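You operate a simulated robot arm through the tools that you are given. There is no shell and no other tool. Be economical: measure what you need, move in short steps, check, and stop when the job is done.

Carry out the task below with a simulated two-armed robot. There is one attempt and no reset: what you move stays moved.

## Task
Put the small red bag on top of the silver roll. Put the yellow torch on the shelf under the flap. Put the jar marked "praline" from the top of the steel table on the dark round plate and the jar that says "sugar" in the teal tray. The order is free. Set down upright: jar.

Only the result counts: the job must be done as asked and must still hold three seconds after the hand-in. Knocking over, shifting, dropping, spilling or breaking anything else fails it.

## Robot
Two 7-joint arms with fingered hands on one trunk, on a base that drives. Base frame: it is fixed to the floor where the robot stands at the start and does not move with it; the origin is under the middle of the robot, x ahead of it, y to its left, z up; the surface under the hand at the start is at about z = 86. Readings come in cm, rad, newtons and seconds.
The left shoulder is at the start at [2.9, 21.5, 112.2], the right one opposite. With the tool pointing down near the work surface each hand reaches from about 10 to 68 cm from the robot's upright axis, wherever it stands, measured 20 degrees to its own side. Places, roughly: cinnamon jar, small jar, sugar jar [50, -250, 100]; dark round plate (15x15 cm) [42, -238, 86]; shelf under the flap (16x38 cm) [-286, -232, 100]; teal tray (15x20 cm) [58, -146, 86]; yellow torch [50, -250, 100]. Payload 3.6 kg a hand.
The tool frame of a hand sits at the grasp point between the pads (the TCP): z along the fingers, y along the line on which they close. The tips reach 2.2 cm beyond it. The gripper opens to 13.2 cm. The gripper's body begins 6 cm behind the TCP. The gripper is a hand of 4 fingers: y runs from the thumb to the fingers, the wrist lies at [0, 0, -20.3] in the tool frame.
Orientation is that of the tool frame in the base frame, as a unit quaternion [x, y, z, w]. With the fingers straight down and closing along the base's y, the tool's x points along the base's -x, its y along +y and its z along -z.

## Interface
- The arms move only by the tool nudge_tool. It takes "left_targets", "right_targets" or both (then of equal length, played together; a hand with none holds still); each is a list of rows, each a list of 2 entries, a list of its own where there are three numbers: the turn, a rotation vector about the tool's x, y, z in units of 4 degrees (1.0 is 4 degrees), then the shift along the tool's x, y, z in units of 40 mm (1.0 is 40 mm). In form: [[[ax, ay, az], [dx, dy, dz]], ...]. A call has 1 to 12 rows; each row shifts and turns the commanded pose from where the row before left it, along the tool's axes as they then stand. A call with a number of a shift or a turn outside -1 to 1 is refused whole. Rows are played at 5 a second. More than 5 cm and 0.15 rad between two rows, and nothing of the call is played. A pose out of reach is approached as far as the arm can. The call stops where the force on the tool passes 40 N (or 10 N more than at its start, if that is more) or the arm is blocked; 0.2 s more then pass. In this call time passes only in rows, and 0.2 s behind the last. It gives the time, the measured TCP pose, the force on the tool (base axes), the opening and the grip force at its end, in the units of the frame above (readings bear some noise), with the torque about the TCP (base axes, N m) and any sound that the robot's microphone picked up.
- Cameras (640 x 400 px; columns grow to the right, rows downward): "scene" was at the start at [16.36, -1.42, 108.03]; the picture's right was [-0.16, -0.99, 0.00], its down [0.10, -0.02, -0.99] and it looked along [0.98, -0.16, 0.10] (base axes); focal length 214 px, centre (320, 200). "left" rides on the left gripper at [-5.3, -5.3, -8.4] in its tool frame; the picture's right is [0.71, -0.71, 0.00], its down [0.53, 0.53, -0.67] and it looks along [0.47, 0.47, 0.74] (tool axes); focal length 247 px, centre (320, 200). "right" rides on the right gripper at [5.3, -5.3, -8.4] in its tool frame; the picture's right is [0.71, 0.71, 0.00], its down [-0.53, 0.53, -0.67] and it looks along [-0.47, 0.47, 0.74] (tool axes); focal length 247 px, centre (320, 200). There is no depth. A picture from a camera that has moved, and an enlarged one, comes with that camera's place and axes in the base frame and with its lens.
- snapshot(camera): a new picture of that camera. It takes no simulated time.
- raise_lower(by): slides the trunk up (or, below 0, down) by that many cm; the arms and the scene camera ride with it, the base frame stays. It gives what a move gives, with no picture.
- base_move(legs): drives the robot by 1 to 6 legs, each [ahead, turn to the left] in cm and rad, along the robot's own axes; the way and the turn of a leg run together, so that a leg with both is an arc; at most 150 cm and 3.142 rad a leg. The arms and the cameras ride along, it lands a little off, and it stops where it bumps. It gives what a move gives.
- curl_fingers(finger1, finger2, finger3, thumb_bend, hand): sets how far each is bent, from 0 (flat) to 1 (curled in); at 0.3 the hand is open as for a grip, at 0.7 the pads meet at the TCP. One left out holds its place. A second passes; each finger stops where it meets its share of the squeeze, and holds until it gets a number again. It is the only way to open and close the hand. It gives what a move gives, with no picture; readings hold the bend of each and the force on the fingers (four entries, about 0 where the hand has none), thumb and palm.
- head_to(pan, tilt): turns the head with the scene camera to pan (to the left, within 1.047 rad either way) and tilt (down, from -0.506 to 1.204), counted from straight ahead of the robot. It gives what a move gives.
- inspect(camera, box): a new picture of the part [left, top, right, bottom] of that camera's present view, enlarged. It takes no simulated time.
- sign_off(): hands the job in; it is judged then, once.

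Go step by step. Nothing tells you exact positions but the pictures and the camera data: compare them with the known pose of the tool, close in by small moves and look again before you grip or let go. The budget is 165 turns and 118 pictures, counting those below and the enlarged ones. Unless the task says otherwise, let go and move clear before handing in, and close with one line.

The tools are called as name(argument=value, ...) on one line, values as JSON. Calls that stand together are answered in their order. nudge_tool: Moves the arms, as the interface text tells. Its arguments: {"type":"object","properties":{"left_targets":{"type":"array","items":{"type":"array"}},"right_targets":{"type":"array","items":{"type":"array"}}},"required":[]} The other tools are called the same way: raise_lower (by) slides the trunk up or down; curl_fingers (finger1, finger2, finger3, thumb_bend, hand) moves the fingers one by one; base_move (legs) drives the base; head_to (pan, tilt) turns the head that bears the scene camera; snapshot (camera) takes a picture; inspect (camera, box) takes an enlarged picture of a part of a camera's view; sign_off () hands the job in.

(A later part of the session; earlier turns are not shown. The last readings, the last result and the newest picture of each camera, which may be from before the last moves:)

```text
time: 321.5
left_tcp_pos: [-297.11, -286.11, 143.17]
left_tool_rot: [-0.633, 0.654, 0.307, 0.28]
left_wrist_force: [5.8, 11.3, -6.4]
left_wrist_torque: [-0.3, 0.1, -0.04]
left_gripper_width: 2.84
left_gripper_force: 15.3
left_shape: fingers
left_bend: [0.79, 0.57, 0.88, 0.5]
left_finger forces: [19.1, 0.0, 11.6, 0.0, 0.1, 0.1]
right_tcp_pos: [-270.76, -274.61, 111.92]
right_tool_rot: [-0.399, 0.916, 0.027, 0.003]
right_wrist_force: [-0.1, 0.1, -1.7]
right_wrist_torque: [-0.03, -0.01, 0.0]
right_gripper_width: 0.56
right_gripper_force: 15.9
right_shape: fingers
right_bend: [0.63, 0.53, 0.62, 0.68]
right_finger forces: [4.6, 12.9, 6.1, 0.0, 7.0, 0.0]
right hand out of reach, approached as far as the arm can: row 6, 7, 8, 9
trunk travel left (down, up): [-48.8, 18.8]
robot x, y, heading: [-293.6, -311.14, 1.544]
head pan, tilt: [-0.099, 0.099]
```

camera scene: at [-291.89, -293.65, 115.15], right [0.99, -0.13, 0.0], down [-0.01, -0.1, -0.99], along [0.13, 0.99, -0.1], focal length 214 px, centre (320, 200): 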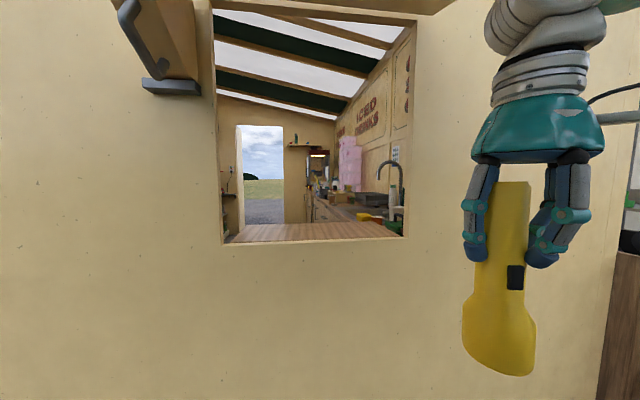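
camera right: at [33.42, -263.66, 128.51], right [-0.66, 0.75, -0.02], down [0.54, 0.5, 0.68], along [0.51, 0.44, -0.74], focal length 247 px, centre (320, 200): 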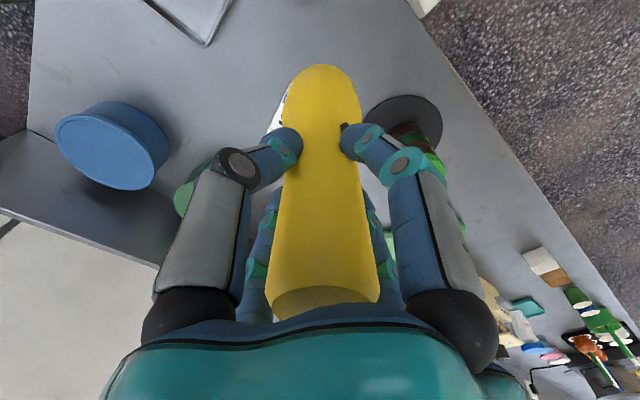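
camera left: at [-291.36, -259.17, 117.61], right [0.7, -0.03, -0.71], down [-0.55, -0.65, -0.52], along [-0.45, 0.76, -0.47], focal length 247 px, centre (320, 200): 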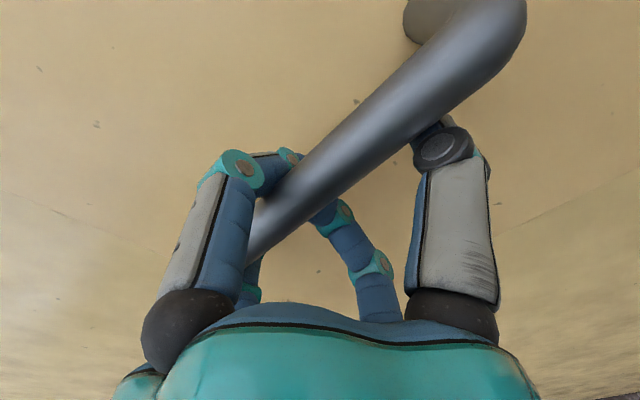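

I'll retrace to the earlier unproblematic posture: undo the yaw, go low and right, then come left and forward again below the flap.

nudge_tool(right_targets=[[[0, 0, -1], [0, 0, 0.1]], [[0, 0, -1], [0, 0, 0.1]], [[0, 0, -1], [0, 0, 0.1]], [[0, 0, -1], [0, 0, 0.1]], [[0, 0, -1], [0, 0, 0.1]], [[0, 0, -1], [0, 0, 0.1]], [[0, 0, -1], [0, 0, 0.1]], [[0, 0, -1], [0, 0, 0.1]], [[0, 0, -1], [0, 0, 0.1]], [[0, 0, -1], [0, 0, 0.1]], [[0, 0, 0], [0, 0, 0]]])

nudge_tool(right_targets=[[[0, 0, 0], [0.3, -0.9, 0]], [[0, 0, 0], [0.3, -0.9, 0]], [[0, 0, 0], [0.3, -0.9, 0]], [[0, 0, 0], [0.3, -0.9, 0]], [[0, 0, 0], [0.3, -0.9, 0]], [[0, 0, 0], [0.3, -0.9, 0]], [[0, 0, 0], [0.3, -0.9, 0]], [[0, 0, 0], [0, 0, 0]]])

nudge_tool(right_targets=[[[0, 0, 0], [0, 0.9, 0]], [[0, 0, 0], [0, 0.9, 0]], [[0, 0, 0], [0, 0.9, 0]], [[0, 0, 0], [0, 0.9, 0]], [[0, 0, 0], [0, 0.9, 0]], [[0, 0, 0], [-0.3, 0.9, 0]], [[0, 0, 0], [-0.6, 0.6, 0]], [[0, 0, 0], [-0.8, 0, 0]], [[0, 0, 0], [-0.8, 0, 0]], [[0, 0, 0], [0, 0, 0]]])

```text
time: 323.9
left_tcp_pos: [-296.99, -286.12, 143.25]
left_tool_rot: [-0.633, 0.653, 0.307, 0.279]
left_wrist_force: [6.7, 12.3, -7.0]
left_wrist_torque: [-0.25, 0.09, -0.08]
left_gripper_width: 2.86
left_gripper_force: 15.3
left_shape: fingers
left_bend: [0.79, 0.57, 0.88, 0.5]
left_finger forces: [19.0, 0.0, 11.6, 0.1, 0.0, 0.0]
right_tcp_pos: [-270.08, -274.97, 108.33]
right_tool_rot: [-0.689, 0.724, 0.024, 0.012]
right_wrist_force: [-0.5, 0.5, -2.3]
right_wrist_torque: [-0.01, -0.06, -0.01]
right_gripper_width: 0.56
right_gripper_force: 15.4
right_shape: fingers
right_bend: [0.63, 0.53, 0.62, 0.68]
right_finger forces: [4.5, 12.9, 6.1, 0.0, 7.1, 0.0]
right hand out of reach, approached as far as the arm can: row 4, 8
trunk travel left (down, up): [-48.8, 18.8]
robot x, y, heading: [-293.76, -310.84, 1.54]
head pan, tilt: [-0.099, 0.099]
```

```text
time: 325.7
left_tcp_pos: [-296.91, -286.22, 143.18]
left_tool_rot: [-0.633, 0.653, 0.308, 0.28]
left_wrist_force: [4.5, 11.8, -6.7]
left_wrist_torque: [-0.3, 0.11, -0.03]
left_gripper_width: 2.82
left_gripper_force: 15.5
left_shape: fingers
left_bend: [0.79, 0.57, 0.88, 0.5]
left_finger forces: [19.2, 0.0, 11.5, 0.1, 0.1, 0.0]
right_tcp_pos: [-245.58, -284.66, 107.09]
right_tool_rot: [-0.689, 0.724, 0.022, 0.013]
right_wrist_force: [-0.7, -0.3, -2.2]
right_wrist_torque: [0.0, -0.01, -0.01]
right_gripper_width: 0.53
right_gripper_force: 15.1
right_shape: fingers
right_bend: [0.63, 0.53, 0.62, 0.68]
right_finger forces: [4.5, 12.4, 5.9, 0.1, 6.8, 0.0]
trunk travel left (down, up): [-48.8, 18.8]
robot x, y, heading: [-293.22, -310.47, 1.544]
head pan, tilt: [-0.099, 0.099]
```

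```text
time: 327.9
left_tcp_pos: [-297.08, -286.14, 143.2]
left_tool_rot: [-0.633, 0.654, 0.306, 0.279]
left_wrist_force: [3.4, 11.2, -6.9]
left_wrist_torque: [-0.24, 0.08, -0.01]
left_gripper_width: 2.85
left_gripper_force: 15.4
left_shape: fingers
left_bend: [0.79, 0.57, 0.88, 0.5]
left_finger forces: [18.8, 0.0, 11.7, 0.1, 0.0, 0.0]
right_tcp_pos: [-269.12, -273.4, 108.37]
right_tool_rot: [-0.688, 0.725, 0.023, 0.013]
right_wrist_force: [-0.3, 0.4, -1.6]
right_wrist_torque: [0.0, -0.02, -0.02]
right_gripper_width: 0.52
right_gripper_force: 14.7
right_shape: fingers
right_bend: [0.63, 0.53, 0.62, 0.68]
right_finger forces: [4.4, 12.3, 5.8, 0.1, 7.0, 0.0]
trunk travel left (down, up): [-48.8, 18.8]
robot x, y, heading: [-293.37, -310.59, 1.54]
head pan, tilt: [-0.099, 0.099]
```

No reach warnings now. I'll continue forward at this height toward the wall.

nudge_tool(right_targets=[[[0, 0, 0], [-0.6, 0.2, 0]], [[0, 0, 0], [-0.6, 0.2, 0]], [[0, 0, 0], [-0.6, 0.2, 0]], [[0, 0, 0], [-0.5, 0.2, 0]], [[0, 0, 0], [0, 0, -0.3]], [[0, 0, 0], [0, 0, -0.3]], [[0, 0, 0], [0, 0, -0.3]], [[0, 0, 0], [0, 0, -0.3]], [[0, 0, 0], [0, 0, -0.3]], [[0, 0, 0], [0, 0, -0.3]], [[0, 0, 0], [0, 0, 0]]])

```text
time: 330.1
left_tcp_pos: [-296.97, -286.4, 143.9]
left_tool_rot: [-0.636, 0.647, 0.306, 0.289]
left_wrist_force: [3.0, 9.3, -0.3]
left_wrist_torque: [-0.19, -0.01, -0.03]
left_gripper_width: 2.9
left_gripper_force: 14.2
left_shape: fingers
left_bend: [0.8, 0.57, 0.88, 0.5]
left_finger forces: [17.1, 0.0, 10.4, 0.0, 0.7, 0.0]
right_tcp_pos: [-265.81, -270.26, 116.5]
right_tool_rot: [-0.687, 0.726, 0.012, 0.01]
right_wrist_force: [-0.2, -0.3, -2.0]
right_wrist_torque: [-0.01, -0.02, 0.01]
right_gripper_width: 0.49
right_gripper_force: 15.4
right_shape: fingers
right_bend: [0.63, 0.53, 0.62, 0.68]
right_finger forces: [4.3, 12.4, 5.8, 0.0, 7.0, 0.0]
right hand out of reach, approached as far as the arm can: row 1, 2, 3, 4
trunk travel left (down, up): [-48.8, 18.8]
robot x, y, heading: [-293.37, -310.69, 1.546]
head pan, tilt: [-0.099, 0.099]
stopped in row 11 (left hand): the force on the tool passed its limit at 47 N (the readings are from after the stop); the commanded pose is now the measured one
```

The arm won't go further forward upright. A horizontal hand has more reach, so I'll pitch the right hand forward and lay the torch onto the shelf head first.

nudge_tool(right_targets=[[[0, 0, 0], [0.2, 0, 0.5]], [[0, -1, 0], [0, 0, 0.2]], [[0, -1, 0], [0, 0, 0]], [[0, -1, 0], [0, 0, 0]], [[0, -1, 0], [0, 0, 0]], [[0, -1, 0], [0, 0, 0]], [[0, -1, 0], [0, 0, 0]], [[0, -1, 0], [0, 0, 0]], [[0, -1, 0], [0, 0, 0]], [[0, -1, 0], [0, 0, 0]], [[0, -1, 0], [0, 0, 0]], [[0, -1, 0], [0, 0, 0]]])

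nudge_tool(right_targets=[[[0, -1, 0], [0, 0, 0]], [[0, -1, 0], [0, 0, 0]], [[0, -1, 0], [0, 0, 0]], [[0, -1, 0], [0, 0, 0]], [[0, -1, 0], [0, 0, 0]], [[0, -1, 0], [0, 0, 0]], [[0, -1, 0], [0, 0, 0]], [[0, -1, 0], [0, 0, 0]], [[0, -1, 0], [0, 0, 0]], [[0, -1, 0], [0, 0, 0]], [[0, -1, 0], [0, 0, 0]], [[0, 0, 0], [0, 0, 0]]])

snapshot(camera="scene")

```text
time: 332.7
left_tcp_pos: [-296.93, -286.35, 143.9]
left_tool_rot: [-0.635, 0.648, 0.306, 0.29]
left_wrist_force: [6.8, 12.0, -5.8]
left_wrist_torque: [-0.32, 0.13, -0.11]
left_gripper_width: 2.88
left_gripper_force: 15.5
left_shape: fingers
left_bend: [0.8, 0.57, 0.88, 0.5]
left_finger forces: [19.4, 0.0, 11.4, 0.1, 0.0, 0.1]
right_tcp_pos: [-265.92, -270.8, 113.79]
right_tool_rot: [-0.633, 0.669, 0.271, 0.28]
right_wrist_force: [-0.5, 0.0, -1.5]
right_wrist_torque: [-0.08, -0.01, 0.03]
right_gripper_width: 0.5
right_gripper_force: 14.7
right_shape: fingers
right_bend: [0.63, 0.53, 0.62, 0.68]
right_finger forces: [4.9, 12.2, 5.5, 0.0, 7.0, 0.0]
trunk travel left (down, up): [-48.8, 18.8]
robot x, y, heading: [-293.36, -310.57, 1.542]
head pan, tilt: [-0.099, 0.099]
```

```text
time: 335.3
left_tcp_pos: [-296.93, -286.33, 143.92]
left_tool_rot: [-0.635, 0.647, 0.306, 0.29]
left_wrist_force: [6.9, 11.5, -7.8]
left_wrist_torque: [-0.31, 0.14, -0.07]
left_gripper_width: 2.86
left_gripper_force: 15.1
left_shape: fingers
left_bend: [0.8, 0.57, 0.88, 0.5]
left_finger forces: [19.1, 0.0, 11.3, 0.0, 0.1, 0.0]
right_tcp_pos: [-267.11, -267.28, 113.42]
right_tool_rot: [-0.566, 0.584, 0.407, 0.416]
right_wrist_force: [1.0, 0.4, -2.1]
right_wrist_torque: [-0.09, -0.01, 0.0]
right_gripper_width: 0.53
right_gripper_force: 14.4
right_shape: fingers
right_bend: [0.63, 0.53, 0.62, 0.68]
right_finger forces: [5.3, 12.3, 5.4, 0.0, 7.0, 0.0]
right hand out of reach, approached as far as the arm can: row 2, 3, 4, 5, 6, 7, 8, 9, 10, 11
trunk travel left (down, up): [-48.8, 18.8]
robot x, y, heading: [-293.52, -311.09, 1.543]
head pan, tilt: [-0.099, 0.099]
```

```text
6 pictures are left
camera scene: at [-291.89, -293.64, 115.15], right [0.99, -0.13, 0.0], down [-0.01, -0.1, -0.99], along [0.13, 0.99, -0.1], focal length 214 px, centre (320, 200)
```

scene: 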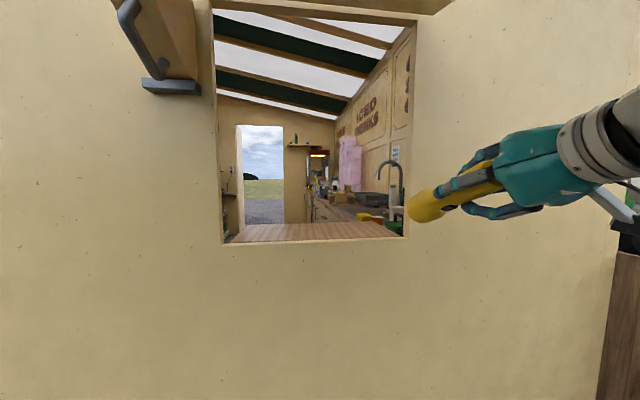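

The hand now points forward, about 19° below horizontal. I'll push forward and left toward the hatch.

nudge_tool(right_targets=[[[0, 0, 0], [0, 0.5, 0]], [[0, 0, 0], [-0.1, 0.5, 0.3]], [[0, 0, 0], [-0.13, 0.5, 0.5]], [[0, 0, 0], [-0.16, 0.3, 0.7]], [[0, 0, 0], [-0.16, 0.2, 0.7]], [[0, 0, 0], [-0.16, 0, 0.7]], [[0, 0, 0], [-0.16, 0, 0.7]], [[0, 0, 0], [0, 0, 0]]])

```text
time: 337.1
left_tcp_pos: [-296.97, -286.28, 143.94]
left_tool_rot: [-0.635, 0.648, 0.306, 0.29]
left_wrist_force: [6.8, 13.2, -6.2]
left_wrist_torque: [-0.31, 0.1, -0.06]
left_gripper_width: 2.87
left_gripper_force: 14.9
left_shape: fingers
left_bend: [0.8, 0.57, 0.88, 0.5]
left_finger forces: [19.2, 0.0, 11.5, 0.0, 0.0, 0.0]
right_tcp_pos: [-266.47, -255.68, 117.19]
right_tool_rot: [-0.566, 0.583, 0.408, 0.416]
right_wrist_force: [-1.0, -0.1, -2.1]
right_wrist_torque: [-0.09, -0.02, -0.02]
right_gripper_width: 0.49
right_gripper_force: 15.1
right_shape: fingers
right_bend: [0.63, 0.53, 0.62, 0.68]
right_finger forces: [5.5, 12.3, 5.4, 0.0, 7.1, 0.0]
right hand out of reach, approached as far as the arm can: row 2, 3, 4, 5, 6, 7
trunk travel left (down, up): [-48.8, 18.8]
robot x, y, heading: [-293.74, -310.71, 1.545]
head pan, tilt: [-0.099, 0.099]
```

I'll yaw the hand left so the torch points into the opening, then advance along its axis.

nudge_tool(right_targets=[[[-0.9, 0, -0.3], [0, 0, -0.2]], [[-0.9, 0, -0.3], [0, 0, 0]], [[-0.9, 0, -0.3], [0, 0, 0]], [[-0.9, 0, -0.3], [0, 0, 0]], [[-0.9, 0, -0.3], [0, 0, 0]], [[-0.9, 0, -0.3], [0, 0, 0]], [[-0.9, 0, -0.3], [0, 0, 0]], [[0, 0, 0], [0, 0, 0]]])

snapshot(camera="scene")

```text
time: 338.9
left_tcp_pos: [-297.0, -286.27, 143.9]
left_tool_rot: [-0.634, 0.648, 0.306, 0.29]
left_wrist_force: [5.9, 12.1, -6.6]
left_wrist_torque: [-0.32, 0.11, -0.08]
left_gripper_width: 2.89
left_gripper_force: 15.5
left_shape: fingers
left_bend: [0.8, 0.57, 0.88, 0.5]
left_finger forces: [19.1, 0.0, 11.4, 0.0, 0.1, 0.1]
right_tcp_pos: [-266.34, -256.67, 117.29]
right_tool_rot: [0.685, -0.437, -0.494, -0.31]
right_wrist_force: [-0.1, 0.0, -1.9]
right_wrist_torque: [-0.08, -0.04, 0.0]
right_gripper_width: 0.48
right_gripper_force: 15.0
right_shape: fingers
right_bend: [0.63, 0.53, 0.62, 0.68]
right_finger forces: [5.4, 12.4, 5.2, 0.0, 7.3, 0.0]
trunk travel left (down, up): [-48.8, 18.8]
robot x, y, heading: [-293.46, -311.02, 1.544]
head pan, tilt: [-0.099, 0.099]
```

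```text
5 pictures are left
camera scene: at [-291.9, -293.63, 115.15], right [0.99, -0.13, 0.0], down [-0.01, -0.1, -0.99], along [0.13, 0.99, -0.1], focal length 214 px, centre (320, 200)
```

scene: 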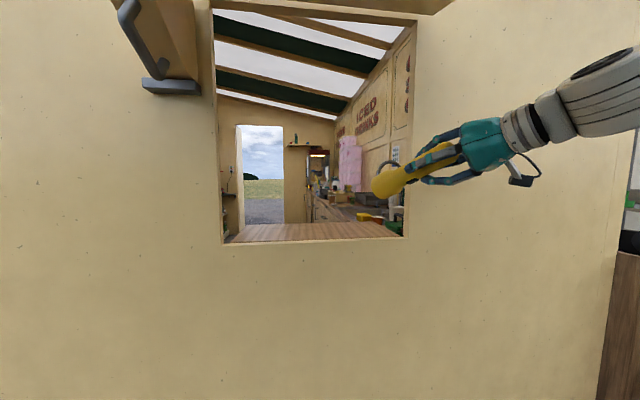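

The torch head now points into the opening. I'll roll the hand 45° so that, on release, the torch can drop between the lower fingers.

nudge_tool(right_targets=[[[0, 0, 1], [0, 0, 0]], [[0, 0, 1], [0, 0, 0]], [[0, 0, 1], [0, 0, 0]], [[0, 0, 1], [0, 0, 0]], [[0, 0, 1], [0, 0, 0]], [[0, 0, 1], [0, 0, 0]], [[0, 0, 1], [0, 0, 0]], [[0, 0, 1], [0, 0, 0]], [[0, 0, 1], [0, 0, 0]], [[0, 0, 1], [0, 0, 0]], [[0, 0, 1], [0, 0, 0]], [[0, 0, 0], [0, 0, 0]]])

```text
time: 341.5
left_tcp_pos: [-296.97, -286.27, 143.97]
left_tool_rot: [-0.635, 0.648, 0.306, 0.29]
left_wrist_force: [6.1, 12.3, -6.6]
left_wrist_torque: [-0.31, 0.08, -0.06]
left_gripper_width: 2.86
left_gripper_force: 15.9
left_shape: fingers
left_bend: [0.8, 0.57, 0.88, 0.5]
left_finger forces: [19.2, 0.1, 11.3, 0.0, 0.1, 0.1]
right_tcp_pos: [-266.32, -256.56, 117.19]
right_tool_rot: [-0.47, 0.663, 0.574, 0.103]
right_wrist_force: [0.0, 1.5, -1.6]
right_wrist_torque: [-0.12, -0.05, 0.0]
right_gripper_width: 0.49
right_gripper_force: 15.9
right_shape: fingers
right_bend: [0.63, 0.53, 0.62, 0.68]
right_finger forces: [5.4, 12.3, 5.7, 0.0, 7.5, 0.0]
trunk travel left (down, up): [-48.8, 18.8]
robot x, y, heading: [-293.51, -310.69, 1.542]
head pan, tilt: [-0.099, 0.099]
```

nudge_tool(right_targets=[[[0, 0, 0], [0.098, 0.272, 0.672]], [[0, 0, 0], [0.098, 0.272, 0.672]], [[0, 0, 0], [0.098, 0.272, 0.672]], [[0, 0, 0], [0.098, 0.272, 0.672]], [[0, 0, 0], [0.098, 0.272, 0.672]], [[0, 0, 0], [0, 0, 0]]])

```text
time: 342.9
left_tcp_pos: [-296.94, -286.25, 143.99]
left_tool_rot: [-0.634, 0.648, 0.306, 0.291]
left_wrist_force: [5.2, 12.0, -6.9]
left_wrist_torque: [-0.31, 0.08, -0.06]
left_gripper_width: 2.85
left_gripper_force: 15.5
left_shape: fingers
left_bend: [0.8, 0.57, 0.88, 0.5]
left_finger forces: [19.2, 0.0, 11.5, 0.0, 0.0, 0.1]
right_tcp_pos: [-271.59, -252.68, 118.53]
right_tool_rot: [-0.47, 0.663, 0.574, 0.104]
right_wrist_force: [0.0, 0.0, -2.5]
right_wrist_torque: [-0.07, -0.04, 0.0]
right_gripper_width: 0.52
right_gripper_force: 16.1
right_shape: fingers
right_bend: [0.63, 0.53, 0.62, 0.68]
right_finger forces: [5.6, 12.3, 5.6, 0.0, 7.6, 0.0]
right hand out of reach, approached as far as the arm can: row 3, 4, 5
trunk travel left (down, up): [-48.8, 18.8]
robot x, y, heading: [-293.38, -310.27, 1.544]
head pan, tilt: [-0.099, 0.099]
```

I'll try much smaller steps in the same direction, in case the limit is rate-related.

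nudge_tool(right_targets=[[[0, 0, 0], [0, 0.05, 0.2]], [[0, 0, 0], [0, 0.05, 0.2]], [[0, 0, 0], [0, 0.05, 0.2]], [[0, 0, 0], [0, 0.05, 0.2]], [[0, 0, 0], [0, 0.05, 0.2]], [[0, 0, 0], [0, 0.05, 0.2]], [[0, 0, 0], [0, 0.05, 0.2]], [[0, 0, 0], [0, 0.05, 0.2]], [[0, 0, 0], [0, 0.05, 0.2]], [[0, 0, 0], [0, 0.05, 0.2]], [[0, 0, 0], [0, 0.05, 0.2]], [[0, 0, 0], [0, 0.05, 0.2]]])

```text
time: 345.5
left_tcp_pos: [-297.02, -286.15, 143.87]
left_tool_rot: [-0.634, 0.648, 0.306, 0.291]
left_wrist_force: [6.5, 11.8, -6.9]
left_wrist_torque: [-0.29, 0.07, -0.04]
left_gripper_width: 2.84
left_gripper_force: 14.7
left_shape: fingers
left_bend: [0.8, 0.57, 0.88, 0.5]
left_finger forces: [19.2, 0.0, 11.4, 0.0, 0.1, 0.0]
right_tcp_pos: [-271.66, -252.29, 119.42]
right_tool_rot: [-0.47, 0.662, 0.574, 0.103]
right_wrist_force: [-0.1, -0.9, -2.2]
right_wrist_torque: [-0.08, -0.04, 0.0]
right_gripper_width: 0.51
right_gripper_force: 16.0
right_shape: fingers
right_bend: [0.63, 0.53, 0.62, 0.68]
right_finger forces: [5.6, 12.2, 5.7, 0.0, 7.5, 0.0]
right hand out of reach, approached as far as the arm can: row 1, 2, 3, 4, 5, 6, 7, 8, 9, 10, 11, 12
trunk travel left (down, up): [-48.8, 18.8]
robot x, y, heading: [-293.33, -310.9, 1.548]
head pan, tilt: [-0.099, 0.099]
```

The right arm can't extend more in this posture. I'll creep the base forward in small steps while the left hand yields by the same amount, keeping the flap up.

base_move(legs=[[0.8, 0]])

nudge_tool(left_targets=[[[0, 0.1, 0], [0.129, 0, -0.153]], [[0, 0, 0], [0, 0, 0]]])

base_move(legs=[[0.8, 0]])

nudge_tool(left_targets=[[[0, 0.1, 0], [0.129, 0, -0.153]], [[0, 0, 0], [0, 0, 0]]])

```text
time: 346.3
left_tcp_pos: [-296.98, -285.86, 144.02]
left_tool_rot: [-0.634, 0.648, 0.306, 0.291]
left_wrist_force: [4.5, -1.6, -9.5]
left_wrist_torque: [-0.08, 0.05, -0.01]
left_gripper_width: 2.75
left_gripper_force: 16.2
left_shape: fingers
left_bend: [0.81, 0.57, 0.9, 0.5]
left_finger forces: [14.0, 0.6, 17.4, 0.1, 0.0, 0.0]
right_tcp_pos: [-271.47, -251.79, 119.56]
right_tool_rot: [-0.47, 0.662, 0.575, 0.105]
right_wrist_force: [0.2, -0.2, -2.2]
right_wrist_torque: [-0.06, -0.1, -0.01]
right_gripper_width: 0.49
right_gripper_force: 15.6
right_shape: fingers
right_bend: [0.63, 0.53, 0.62, 0.68]
right_finger forces: [5.7, 12.3, 5.6, 0.0, 7.7, 0.1]
trunk travel left (down, up): [-48.8, 18.8]
robot x, y, heading: [-293.21, -309.66, 1.544]
head pan, tilt: [-0.099, 0.099]
```

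```text
time: 346.9
left_tcp_pos: [-297.01, -286.21, 143.92]
left_tool_rot: [-0.636, 0.649, 0.303, 0.287]
left_wrist_force: [4.9, 13.3, -6.1]
left_wrist_torque: [-0.34, 0.09, 0.01]
left_gripper_width: 2.85
left_gripper_force: 16.4
left_shape: fingers
left_bend: [0.8, 0.57, 0.89, 0.5]
left_finger forces: [20.3, 0.0, 10.8, 0.1, 0.0, 0.0]
right_tcp_pos: [-271.52, -251.5, 119.5]
right_tool_rot: [-0.47, 0.663, 0.574, 0.104]
right_wrist_force: [0.9, -0.9, -2.7]
right_wrist_torque: [-0.09, -0.07, 0.01]
right_gripper_width: 0.52
right_gripper_force: 15.3
right_shape: fingers
right_bend: [0.63, 0.53, 0.62, 0.68]
right_finger forces: [5.6, 12.5, 5.5, 0.0, 7.5, 0.1]
trunk travel left (down, up): [-48.8, 18.8]
robot x, y, heading: [-293.33, -309.86, 1.54]
head pan, tilt: [-0.099, 0.099]
```

```text
time: 347.6
left_tcp_pos: [-297.03, -286.01, 144.05]
left_tool_rot: [-0.634, 0.649, 0.304, 0.289]
left_wrist_force: [4.1, -0.7, -9.8]
left_wrist_torque: [-0.06, 0.07, -0.02]
left_gripper_width: 2.77
left_gripper_force: 15.9
left_shape: fingers
left_bend: [0.81, 0.57, 0.9, 0.5]
left_finger forces: [14.0, 0.5, 17.0, 0.0, 0.0, 0.0]
right_tcp_pos: [-271.52, -251.01, 119.7]
right_tool_rot: [-0.47, 0.661, 0.575, 0.104]
right_wrist_force: [0.6, -0.2, -2.1]
right_wrist_torque: [-0.12, -0.07, 0.0]
right_gripper_width: 0.5
right_gripper_force: 15.5
right_shape: fingers
right_bend: [0.63, 0.53, 0.62, 0.68]
right_finger forces: [5.5, 12.4, 5.6, 0.0, 7.6, 0.1]
trunk travel left (down, up): [-48.8, 18.8]
robot x, y, heading: [-293.44, -308.99, 1.539]
head pan, tilt: [-0.099, 0.099]
```

```text
time: 348.2
left_tcp_pos: [-297.0, -286.22, 143.97]
left_tool_rot: [-0.637, 0.651, 0.3, 0.285]
left_wrist_force: [2.1, 14.4, -6.7]
left_wrist_torque: [-0.33, 0.03, -0.03]
left_gripper_width: 2.82
left_gripper_force: 15.8
left_shape: fingers
left_bend: [0.8, 0.57, 0.88, 0.5]
left_finger forces: [20.2, 0.1, 10.5, 0.0, 0.0, 0.1]
right_tcp_pos: [-271.55, -250.54, 119.5]
right_tool_rot: [-0.471, 0.662, 0.574, 0.104]
right_wrist_force: [-0.4, -0.5, -1.8]
right_wrist_torque: [-0.07, -0.05, 0.03]
right_gripper_width: 0.47
right_gripper_force: 15.2
right_shape: fingers
right_bend: [0.63, 0.53, 0.62, 0.68]
right_finger forces: [5.6, 12.5, 5.7, 0.0, 7.7, 0.0]
trunk travel left (down, up): [-48.8, 18.8]
robot x, y, heading: [-293.24, -308.98, 1.544]
head pan, tilt: [-0.099, 0.099]
```

That works, with gentle forces. I'll repeat with 1.2 cm steps.

base_move(legs=[[1.2, 0]])

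nudge_tool(left_targets=[[[0, 0.15, 0], [0.193, 0, -0.23]], [[0, 0, 0], [0, 0, 0]]])

base_move(legs=[[1.2, 0]])

nudge_tool(left_targets=[[[0, 0.15, 0], [0.196, 0, -0.227]], [[0, 0, 0], [0, 0, 0]]])

base_move(legs=[[1.2, 0]])

nudge_tool(left_targets=[[[0, 0.15, 0], [0.198, 0, -0.225]], [[0, 0, 0], [0, 0, 0]]])

base_move(legs=[[1.2, 0]])

nudge_tool(left_targets=[[[0, 0.15, 0], [0.2, 0, -0.223]], [[0, 0, 0], [0, 0, 0]]])

```text
time: 349.0
left_tcp_pos: [-297.03, -285.85, 144.07]
left_tool_rot: [-0.635, 0.651, 0.302, 0.287]
left_wrist_force: [-0.4, -9.2, -10.3]
left_wrist_torque: [0.04, -0.08, 0.12]
left_gripper_width: 2.73
left_gripper_force: 17.2
left_shape: fingers
left_bend: [0.81, 0.57, 0.9, 0.5]
left_finger forces: [11.9, 4.0, 17.9, 0.0, 0.0, 0.1]
right_tcp_pos: [-271.48, -249.85, 119.77]
right_tool_rot: [-0.47, 0.661, 0.575, 0.104]
right_wrist_force: [0.0, 0.4, -2.1]
right_wrist_torque: [-0.09, -0.07, 0.0]
right_gripper_width: 0.48
right_gripper_force: 16.4
right_shape: fingers
right_bend: [0.63, 0.53, 0.62, 0.68]
right_finger forces: [5.6, 12.4, 5.7, 0.0, 7.6, 0.0]
trunk travel left (down, up): [-48.8, 18.8]
robot x, y, heading: [-293.64, -307.73, 1.542]
head pan, tilt: [-0.099, 0.099]
```

```text
time: 349.6
left_tcp_pos: [-296.91, -286.16, 143.9]
left_tool_rot: [-0.637, 0.652, 0.297, 0.283]
left_wrist_force: [-1.1, 14.6, -5.9]
left_wrist_torque: [-0.33, -0.02, -0.01]
left_gripper_width: 2.83
left_gripper_force: 14.9
left_shape: fingers
left_bend: [0.8, 0.57, 0.88, 0.5]
left_finger forces: [19.7, 0.0, 10.4, 0.1, 0.1, 0.0]
right_tcp_pos: [-271.57, -249.36, 119.61]
right_tool_rot: [-0.471, 0.662, 0.574, 0.104]
right_wrist_force: [0.0, -0.2, -1.8]
right_wrist_torque: [-0.08, -0.03, -0.02]
right_gripper_width: 0.51
right_gripper_force: 15.7
right_shape: fingers
right_bend: [0.63, 0.53, 0.62, 0.68]
right_finger forces: [5.5, 12.4, 5.5, 0.0, 7.6, 0.0]
trunk travel left (down, up): [-48.8, 18.8]
robot x, y, heading: [-293.14, -307.92, 1.542]
head pan, tilt: [-0.099, 0.099]
```

```text
time: 350.3
left_tcp_pos: [-296.91, -285.83, 144.11]
left_tool_rot: [-0.636, 0.653, 0.298, 0.283]
left_wrist_force: [-1.5, -5.6, -10.4]
left_wrist_torque: [0.02, -0.1, 0.11]
left_gripper_width: 2.76
left_gripper_force: 16.7
left_shape: fingers
left_bend: [0.81, 0.57, 0.9, 0.5]
left_finger forces: [12.4, 3.4, 16.7, 0.1, 0.0, 0.0]
right_tcp_pos: [-271.58, -248.67, 119.76]
right_tool_rot: [-0.47, 0.661, 0.575, 0.105]
right_wrist_force: [-0.1, 0.0, -1.5]
right_wrist_torque: [-0.1, -0.08, 0.0]
right_gripper_width: 0.48
right_gripper_force: 15.9
right_shape: fingers
right_bend: [0.63, 0.53, 0.62, 0.68]
right_finger forces: [5.5, 12.5, 5.6, 0.0, 7.6, 0.0]
trunk travel left (down, up): [-48.8, 18.8]
robot x, y, heading: [-293.21, -306.72, 1.539]
head pan, tilt: [-0.099, 0.099]
```

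```text
time: 350.9
left_tcp_pos: [-297.02, -286.33, 144.16]
left_tool_rot: [-0.639, 0.655, 0.293, 0.279]
left_wrist_force: [-2.7, 15.9, -7.1]
left_wrist_torque: [-0.34, -0.04, 0.06]
left_gripper_width: 2.81
left_gripper_force: 14.0
left_shape: fingers
left_bend: [0.8, 0.57, 0.88, 0.5]
left_finger forces: [20.2, 0.0, 9.4, 0.0, 0.0, 0.0]
right_tcp_pos: [-271.68, -248.13, 119.58]
right_tool_rot: [-0.471, 0.662, 0.573, 0.104]
right_wrist_force: [0.4, -0.6, -2.2]
right_wrist_torque: [-0.14, -0.06, 0.02]
right_gripper_width: 0.51
right_gripper_force: 15.3
right_shape: fingers
right_bend: [0.63, 0.53, 0.62, 0.68]
right_finger forces: [5.5, 12.4, 5.6, 0.0, 7.6, 0.1]
trunk travel left (down, up): [-48.8, 18.8]
robot x, y, heading: [-293.32, -306.62, 1.548]
head pan, tilt: [-0.099, 0.099]
```

```text
time: 351.7
left_tcp_pos: [-296.94, -285.8, 144.26]
left_tool_rot: [-0.636, 0.655, 0.294, 0.281]
left_wrist_force: [-3.6, -5.6, -10.0]
left_wrist_torque: [-0.05, -0.12, 0.12]
left_gripper_width: 2.77
left_gripper_force: 16.3
left_shape: fingers
left_bend: [0.81, 0.57, 0.89, 0.5]
left_finger forces: [12.6, 3.7, 15.9, 0.0, 0.1, 0.1]
right_tcp_pos: [-271.59, -247.63, 119.85]
right_tool_rot: [-0.471, 0.661, 0.575, 0.104]
right_wrist_force: [1.4, 0.3, -2.6]
right_wrist_torque: [-0.06, -0.1, 0.01]
right_gripper_width: 0.51
right_gripper_force: 15.5
right_shape: fingers
right_bend: [0.63, 0.53, 0.62, 0.68]
right_finger forces: [5.6, 12.5, 5.6, 0.1, 7.7, 0.0]
trunk travel left (down, up): [-48.8, 18.8]
robot x, y, heading: [-293.27, -305.39, 1.544]
head pan, tilt: [-0.099, 0.099]
```

```text
time: 352.3
left_tcp_pos: [-296.97, -286.45, 144.3]
left_tool_rot: [-0.64, 0.657, 0.289, 0.275]
left_wrist_force: [-4.5, 17.6, -6.0]
left_wrist_torque: [-0.41, -0.06, 0.08]
left_gripper_width: 2.87
left_gripper_force: 14.7
left_shape: fingers
left_bend: [0.8, 0.57, 0.88, 0.5]
left_finger forces: [20.6, 0.1, 8.6, 0.0, 0.1, 0.0]
right_tcp_pos: [-271.58, -246.97, 119.62]
right_tool_rot: [-0.47, 0.663, 0.573, 0.104]
right_wrist_force: [1.0, -0.3, -1.9]
right_wrist_torque: [-0.12, -0.06, -0.01]
right_gripper_width: 0.48
right_gripper_force: 16.0
right_shape: fingers
right_bend: [0.63, 0.53, 0.62, 0.68]
right_finger forces: [5.5, 12.4, 5.6, 0.1, 7.6, 0.0]
trunk travel left (down, up): [-48.8, 18.8]
robot x, y, heading: [-293.55, -305.37, 1.546]
head pan, tilt: [-0.099, 0.099]
```

```text
time: 353.0
left_tcp_pos: [-296.82, -286.07, 144.36]
left_tool_rot: [-0.638, 0.657, 0.291, 0.277]
left_wrist_force: [-5.2, -5.3, -9.8]
left_wrist_torque: [-0.03, -0.12, 0.17]
left_gripper_width: 2.73
left_gripper_force: 16.2
left_shape: fingers
left_bend: [0.81, 0.57, 0.89, 0.5]
left_finger forces: [12.7, 3.3, 15.4, 0.0, 0.0, 0.0]
right_tcp_pos: [-271.56, -246.13, 119.94]
right_tool_rot: [-0.47, 0.661, 0.575, 0.105]
right_wrist_force: [-0.5, -0.4, -1.5]
right_wrist_torque: [-0.08, -0.06, 0.01]
right_gripper_width: 0.5
right_gripper_force: 15.8
right_shape: fingers
right_bend: [0.63, 0.53, 0.62, 0.68]
right_finger forces: [5.6, 12.5, 5.6, 0.1, 7.5, 0.0]
trunk travel left (down, up): [-48.8, 18.8]
robot x, y, heading: [-293.27, -304.02, 1.542]
head pan, tilt: [-0.099, 0.099]
```

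```text
time: 353.6
left_tcp_pos: [-296.96, -286.42, 144.31]
left_tool_rot: [-0.641, 0.659, 0.286, 0.271]
left_wrist_force: [-5.2, 19.6, -5.6]
left_wrist_torque: [-0.41, -0.09, 0.1]
left_gripper_width: 2.83
left_gripper_force: 14.2
left_shape: fingers
left_bend: [0.8, 0.57, 0.87, 0.5]
left_finger forces: [21.1, 0.0, 7.6, 0.0, 0.0, 0.1]
right_tcp_pos: [-271.64, -245.74, 119.68]
right_tool_rot: [-0.471, 0.663, 0.573, 0.103]
right_wrist_force: [-0.1, 0.3, -1.7]
right_wrist_torque: [-0.08, -0.04, 0.01]
right_gripper_width: 0.51
right_gripper_force: 15.1
right_shape: fingers
right_bend: [0.63, 0.53, 0.62, 0.68]
right_finger forces: [5.6, 12.4, 5.6, 0.0, 7.7, 0.0]
trunk travel left (down, up): [-48.8, 18.8]
robot x, y, heading: [-293.46, -304.5, 1.541]
head pan, tilt: [-0.099, 0.099]
```

Good. I'll test lowering and shifting the right hand left, then keep creeping forward.

nudge_tool(right_targets=[[[0, 0, 0], [0.355, -0.11, 0.196]], [[0, 0, 0], [0.355, -0.11, 0.196]], [[0, 0, 0], [0.355, -0.11, 0.196]], [[0, 0, 0], [0.355, -0.11, 0.196]], [[0, 0, 0], [0, 0, 0]]])

base_move(legs=[[1.2, 0]])

nudge_tool(left_targets=[[[0, 0.15, 0], [0.203, 0, -0.22]], [[0, 0, 0], [0, 0, 0]]])

base_move(legs=[[1.2, 0]])

nudge_tool(left_targets=[[[0, 0.15, 0], [0.205, 0, -0.218]], [[0, 0, 0], [0, 0, 0]]])

snapshot(camera="scene")

```text
time: 354.8
left_tcp_pos: [-296.84, -286.55, 144.37]
left_tool_rot: [-0.639, 0.659, 0.286, 0.273]
left_wrist_force: [-5.4, 21.3, -5.5]
left_wrist_torque: [-0.45, -0.13, 0.1]
left_gripper_width: 2.84
left_gripper_force: 14.1
left_shape: fingers
left_bend: [0.8, 0.57, 0.87, 0.5]
left_finger forces: [22.3, 0.0, 6.5, 0.0, 0.0, 0.0]
right_tcp_pos: [-271.88, -248.46, 115.34]
right_tool_rot: [-0.471, 0.663, 0.573, 0.103]
right_wrist_force: [0.0, -0.4, -2.1]
right_wrist_torque: [-0.07, -0.05, 0.0]
right_gripper_width: 0.51
right_gripper_force: 15.6
right_shape: fingers
right_bend: [0.63, 0.53, 0.62, 0.68]
right_finger forces: [5.6, 12.4, 5.7, 0.1, 7.6, 0.1]
right hand out of reach, approached as far as the arm can: row 1, 2, 3, 4
trunk travel left (down, up): [-48.8, 18.8]
robot x, y, heading: [-293.31, -304.55, 1.542]
head pan, tilt: [-0.099, 0.099]
```

```text
time: 355.6
left_tcp_pos: [-296.81, -285.96, 144.37]
left_tool_rot: [-0.638, 0.66, 0.287, 0.274]
left_wrist_force: [-6.1, -1.9, -8.7]
left_wrist_torque: [-0.06, -0.18, 0.14]
left_gripper_width: 2.75
left_gripper_force: 14.8
left_shape: fingers
left_bend: [0.81, 0.57, 0.89, 0.5]
left_finger forces: [13.4, 2.1, 14.9, 0.0, 0.0, 0.1]
right_tcp_pos: [-271.86, -247.58, 115.66]
right_tool_rot: [-0.471, 0.661, 0.575, 0.104]
right_wrist_force: [-0.6, 0.5, -2.1]
right_wrist_torque: [-0.1, -0.04, -0.01]
right_gripper_width: 0.51
right_gripper_force: 15.8
right_shape: fingers
right_bend: [0.63, 0.53, 0.62, 0.68]
right_finger forces: [5.6, 12.4, 5.6, 0.0, 7.6, 0.1]
trunk travel left (down, up): [-48.8, 18.8]
robot x, y, heading: [-293.42, -302.92, 1.539]
head pan, tilt: [-0.099, 0.099]
```

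```text
time: 356.2
left_tcp_pos: [-296.9, -286.47, 144.42]
left_tool_rot: [-0.641, 0.661, 0.283, 0.268]
left_wrist_force: [-4.2, 19.6, -5.9]
left_wrist_torque: [-0.45, -0.08, 0.07]
left_gripper_width: 2.87
left_gripper_force: 13.8
left_shape: fingers
left_bend: [0.8, 0.57, 0.87, 0.5]
left_finger forces: [21.5, 0.0, 6.9, 0.0, 0.0, 0.0]
right_tcp_pos: [-271.76, -247.3, 115.45]
right_tool_rot: [-0.471, 0.663, 0.573, 0.103]
right_wrist_force: [0.4, -0.5, -0.6]
right_wrist_torque: [-0.06, -0.05, 0.01]
right_gripper_width: 0.5
right_gripper_force: 15.6
right_shape: fingers
right_bend: [0.63, 0.53, 0.62, 0.68]
right_finger forces: [5.7, 12.4, 5.6, 0.0, 7.6, 0.0]
trunk travel left (down, up): [-48.8, 18.8]
robot x, y, heading: [-292.78, -303.06, 1.545]
head pan, tilt: [-0.099, 0.099]
```

```text
time: 356.9
left_tcp_pos: [-296.84, -286.05, 144.45]
left_tool_rot: [-0.64, 0.661, 0.284, 0.27]
left_wrist_force: [-5.2, -0.5, -8.5]
left_wrist_torque: [-0.09, -0.1, 0.15]
left_gripper_width: 2.78
left_gripper_force: 15.3
left_shape: fingers
left_bend: [0.81, 0.57, 0.89, 0.5]
left_finger forces: [13.5, 1.9, 14.7, 0.0, 0.0, 0.0]
right_tcp_pos: [-271.72, -246.45, 115.59]
right_tool_rot: [-0.471, 0.662, 0.574, 0.105]
right_wrist_force: [0.9, 0.2, -2.2]
right_wrist_torque: [-0.05, -0.08, 0.01]
right_gripper_width: 0.5
right_gripper_force: 15.2
right_shape: fingers
right_bend: [0.63, 0.53, 0.62, 0.68]
right_finger forces: [5.6, 12.5, 5.6, 0.1, 7.6, 0.0]
trunk travel left (down, up): [-48.8, 18.8]
robot x, y, heading: [-292.99, -301.76, 1.542]
head pan, tilt: [-0.099, 0.099]
```

```text
time: 357.5
left_tcp_pos: [-296.77, -286.5, 144.66]
left_tool_rot: [-0.642, 0.663, 0.279, 0.265]
left_wrist_force: [-3.9, 19.3, -6.0]
left_wrist_torque: [-0.46, -0.08, 0.09]
left_gripper_width: 2.82
left_gripper_force: 13.9
left_shape: fingers
left_bend: [0.8, 0.57, 0.87, 0.5]
left_finger forces: [21.2, 0.0, 7.0, 0.0, 0.0, 0.1]
right_tcp_pos: [-271.75, -246.14, 115.46]
right_tool_rot: [-0.471, 0.663, 0.573, 0.104]
right_wrist_force: [0.1, 0.3, -0.9]
right_wrist_torque: [-0.09, -0.06, 0.0]
right_gripper_width: 0.5
right_gripper_force: 15.5
right_shape: fingers
right_bend: [0.63, 0.53, 0.62, 0.68]
right_finger forces: [5.5, 12.3, 5.7, 0.0, 7.5, 0.0]
trunk travel left (down, up): [-48.8, 18.8]
robot x, y, heading: [-293.56, -302.02, 1.543]
head pan, tilt: [-0.099, 0.099]
```

```text
4 pictures are left
camera scene: at [-291.85, -284.6, 115.13], right [0.99, -0.13, 0.0], down [-0.01, -0.1, -0.99], along [0.13, 0.99, -0.1], focal length 214 px, centre (320, 200)
```

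scene: 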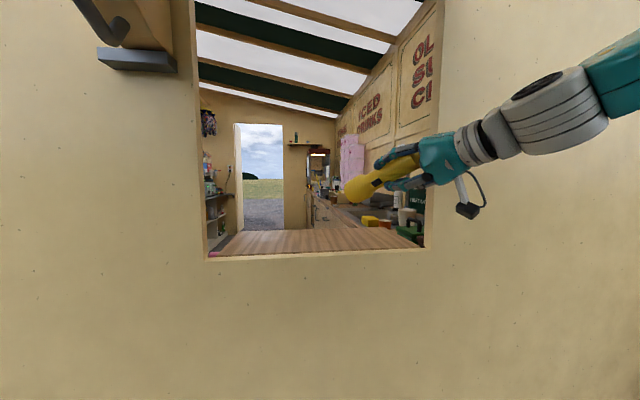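

I'll continue creeping forward four more steps.

base_move(legs=[[1.2, 0]])

nudge_tool(left_targets=[[[0, 0.15, 0], [0.211, 0, -0.213]], [[0, 0, 0], [0, 0, 0]]])

base_move(legs=[[1.2, 0]])

nudge_tool(left_targets=[[[0, 0.15, 0], [0.213, 0, -0.211]], [[0, 0, 0], [0, 0, 0]]])

base_move(legs=[[1.2, 0]])

nudge_tool(left_targets=[[[0, 0.15, 0], [0.215, 0, -0.209]], [[0, 0, 0], [0, 0, 0]]])

base_move(legs=[[1.2, 0]])

nudge_tool(left_targets=[[[0, 0.15, 0], [0.217, 0, -0.207]], [[0, 0, 0], [0, 0, 0]]])

```text
time: 358.3
left_tcp_pos: [-296.65, -286.13, 144.64]
left_tool_rot: [-0.64, 0.664, 0.28, 0.267]
left_wrist_force: [-6.4, -0.8, -8.9]
left_wrist_torque: [-0.1, -0.16, 0.13]
left_gripper_width: 2.75
left_gripper_force: 15.4
left_shape: fingers
left_bend: [0.81, 0.57, 0.89, 0.5]
left_finger forces: [13.3, 2.6, 14.4, 0.0, 0.1, 0.0]
right_tcp_pos: [-271.72, -245.17, 115.67]
right_tool_rot: [-0.471, 0.661, 0.575, 0.105]
right_wrist_force: [0.3, -0.3, -1.3]
right_wrist_torque: [-0.09, -0.11, -0.02]
right_gripper_width: 0.5
right_gripper_force: 15.5
right_shape: fingers
right_bend: [0.63, 0.53, 0.62, 0.68]
right_finger forces: [5.7, 12.4, 5.6, 0.0, 7.6, 0.0]
trunk travel left (down, up): [-48.8, 18.8]
robot x, y, heading: [-292.98, -300.77, 1.547]
head pan, tilt: [-0.099, 0.099]
```

```text
time: 358.9
left_tcp_pos: [-296.75, -286.47, 144.81]
left_tool_rot: [-0.643, 0.665, 0.276, 0.261]
left_wrist_force: [-6.7, 18.9, -5.9]
left_wrist_torque: [-0.45, -0.13, 0.08]
left_gripper_width: 2.84
left_gripper_force: 13.5
left_shape: fingers
left_bend: [0.8, 0.57, 0.87, 0.5]
left_finger forces: [20.8, 0.0, 7.3, 0.0, 0.0, 0.1]
right_tcp_pos: [-271.79, -244.75, 115.51]
right_tool_rot: [-0.47, 0.664, 0.572, 0.105]
right_wrist_force: [-0.5, -0.4, -1.4]
right_wrist_torque: [-0.11, -0.06, 0.0]
right_gripper_width: 0.51
right_gripper_force: 15.3
right_shape: fingers
right_bend: [0.63, 0.53, 0.62, 0.68]
right_finger forces: [5.7, 12.5, 5.6, 0.0, 7.6, 0.1]
trunk travel left (down, up): [-48.8, 18.8]
robot x, y, heading: [-293.42, -300.51, 1.55]
head pan, tilt: [-0.099, 0.099]
```

```text
time: 359.7
left_tcp_pos: [-296.75, -286.07, 144.74]
left_tool_rot: [-0.641, 0.665, 0.277, 0.263]
left_wrist_force: [-7.2, -2.0, -9.9]
left_wrist_torque: [-0.06, -0.18, 0.18]
left_gripper_width: 2.78
left_gripper_force: 15.1
left_shape: fingers
left_bend: [0.81, 0.57, 0.89, 0.5]
left_finger forces: [13.2, 3.0, 14.4, 0.0, 0.1, 0.0]
right_tcp_pos: [-271.73, -244.02, 115.87]
right_tool_rot: [-0.471, 0.661, 0.575, 0.104]
right_wrist_force: [0.5, -0.9, -1.5]
right_wrist_torque: [-0.11, -0.06, 0.01]
right_gripper_width: 0.52
right_gripper_force: 15.8
right_shape: fingers
right_bend: [0.63, 0.53, 0.62, 0.68]
right_finger forces: [5.6, 12.4, 5.6, 0.1, 7.6, 0.0]
trunk travel left (down, up): [-48.8, 18.8]
robot x, y, heading: [-293.08, -299.39, 1.542]
head pan, tilt: [-0.099, 0.099]
```

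```text
time: 360.3
left_tcp_pos: [-296.72, -286.48, 144.84]
left_tool_rot: [-0.645, 0.666, 0.273, 0.257]
left_wrist_force: [-6.9, 17.8, -6.7]
left_wrist_torque: [-0.39, -0.17, 0.14]
left_gripper_width: 2.84
left_gripper_force: 13.8
left_shape: fingers
left_bend: [0.8, 0.57, 0.87, 0.5]
left_finger forces: [20.0, 0.0, 8.1, 0.0, 0.0, 0.2]
right_tcp_pos: [-271.77, -243.49, 115.62]
right_tool_rot: [-0.471, 0.663, 0.573, 0.103]
right_wrist_force: [1.3, 0.3, -1.8]
right_wrist_torque: [-0.11, -0.07, -0.02]
right_gripper_width: 0.51
right_gripper_force: 15.7
right_shape: fingers
right_bend: [0.63, 0.53, 0.62, 0.68]
right_finger forces: [5.7, 12.3, 5.6, 0.0, 7.7, 0.0]
trunk travel left (down, up): [-48.8, 18.8]
robot x, y, heading: [-293.47, -299.35, 1.538]
head pan, tilt: [-0.099, 0.099]
```

```text
time: 361.0
left_tcp_pos: [-296.72, -286.15, 144.87]
left_tool_rot: [-0.642, 0.667, 0.274, 0.26]
left_wrist_force: [-9.4, -2.6, -9.1]
left_wrist_torque: [-0.03, -0.2, 0.23]
left_gripper_width: 2.74
left_gripper_force: 15.5
left_shape: fingers
left_bend: [0.81, 0.57, 0.88, 0.5]
left_finger forces: [12.8, 3.6, 14.3, 0.0, 0.0, 0.0]
right_tcp_pos: [-271.91, -242.79, 115.82]
right_tool_rot: [-0.471, 0.661, 0.574, 0.105]
right_wrist_force: [-0.8, -0.4, -2.4]
right_wrist_torque: [-0.06, -0.06, -0.02]
right_gripper_width: 0.51
right_gripper_force: 15.9
right_shape: fingers
right_bend: [0.63, 0.53, 0.62, 0.68]
right_finger forces: [5.8, 12.4, 5.6, 0.2, 7.5, 0.1]
trunk travel left (down, up): [-48.8, 18.8]
robot x, y, heading: [-293.31, -298.04, 1.545]
head pan, tilt: [-0.099, 0.099]
```

```text
time: 361.6
left_tcp_pos: [-296.7, -286.46, 144.91]
left_tool_rot: [-0.645, 0.669, 0.269, 0.254]
left_wrist_force: [-5.5, 17.8, -6.8]
left_wrist_torque: [-0.4, -0.07, 0.1]
left_gripper_width: 2.82
left_gripper_force: 13.7
left_shape: fingers
left_bend: [0.8, 0.57, 0.87, 0.5]
left_finger forces: [19.8, 0.0, 7.7, 0.0, 0.0, 0.0]
right_tcp_pos: [-271.67, -242.25, 115.64]
right_tool_rot: [-0.471, 0.663, 0.573, 0.104]
right_wrist_force: [-0.3, -0.2, -2.7]
right_wrist_torque: [-0.1, -0.04, 0.04]
right_gripper_width: 0.49
right_gripper_force: 15.4
right_shape: fingers
right_bend: [0.63, 0.53, 0.62, 0.68]
right_finger forces: [5.6, 12.4, 5.6, 0.0, 7.6, 0.0]
trunk travel left (down, up): [-48.8, 18.8]
robot x, y, heading: [-293.24, -298.21, 1.544]
head pan, tilt: [-0.099, 0.099]
```

```text
time: 362.4
left_tcp_pos: [-296.68, -285.99, 144.89]
left_tool_rot: [-0.643, 0.669, 0.27, 0.257]
left_wrist_force: [-6.8, -2.1, -8.9]
left_wrist_torque: [-0.03, -0.15, 0.2]
left_gripper_width: 2.76
left_gripper_force: 15.5
left_shape: fingers
left_bend: [0.81, 0.57, 0.88, 0.5]
left_finger forces: [12.8, 4.0, 14.2, 0.0, 0.0, 0.0]
right_tcp_pos: [-271.63, -241.68, 115.84]
right_tool_rot: [-0.47, 0.662, 0.574, 0.105]
right_wrist_force: [-0.5, -0.7, -1.0]
right_wrist_torque: [-0.09, -0.09, 0.01]
right_gripper_width: 0.49
right_gripper_force: 15.6
right_shape: fingers
right_bend: [0.63, 0.53, 0.62, 0.68]
right_finger forces: [5.7, 12.4, 5.6, 0.0, 7.7, 0.1]
trunk travel left (down, up): [-48.8, 18.8]
robot x, y, heading: [-293.27, -296.77, 1.546]
head pan, tilt: [-0.099, 0.099]
```

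```text
time: 363.0
left_tcp_pos: [-296.76, -286.64, 144.87]
left_tool_rot: [-0.646, 0.67, 0.267, 0.251]
left_wrist_force: [-5.5, 20.6, -6.1]
left_wrist_torque: [-0.45, -0.04, 0.1]
left_gripper_width: 2.84
left_gripper_force: 13.9
left_shape: fingers
left_bend: [0.8, 0.57, 0.87, 0.5]
left_finger forces: [20.7, 0.1, 6.8, 0.0, 0.0, 0.0]
right_tcp_pos: [-271.67, -241.06, 115.61]
right_tool_rot: [-0.471, 0.663, 0.573, 0.104]
right_wrist_force: [0.3, 0.1, -1.3]
right_wrist_torque: [-0.11, -0.06, 0.02]
right_gripper_width: 0.5
right_gripper_force: 15.9
right_shape: fingers
right_bend: [0.63, 0.53, 0.62, 0.68]
right_finger forces: [5.8, 12.3, 5.6, 0.1, 7.6, 0.0]
trunk travel left (down, up): [-48.8, 18.8]
robot x, y, heading: [-293.03, -296.82, 1.541]
head pan, tilt: [-0.099, 0.099]
```

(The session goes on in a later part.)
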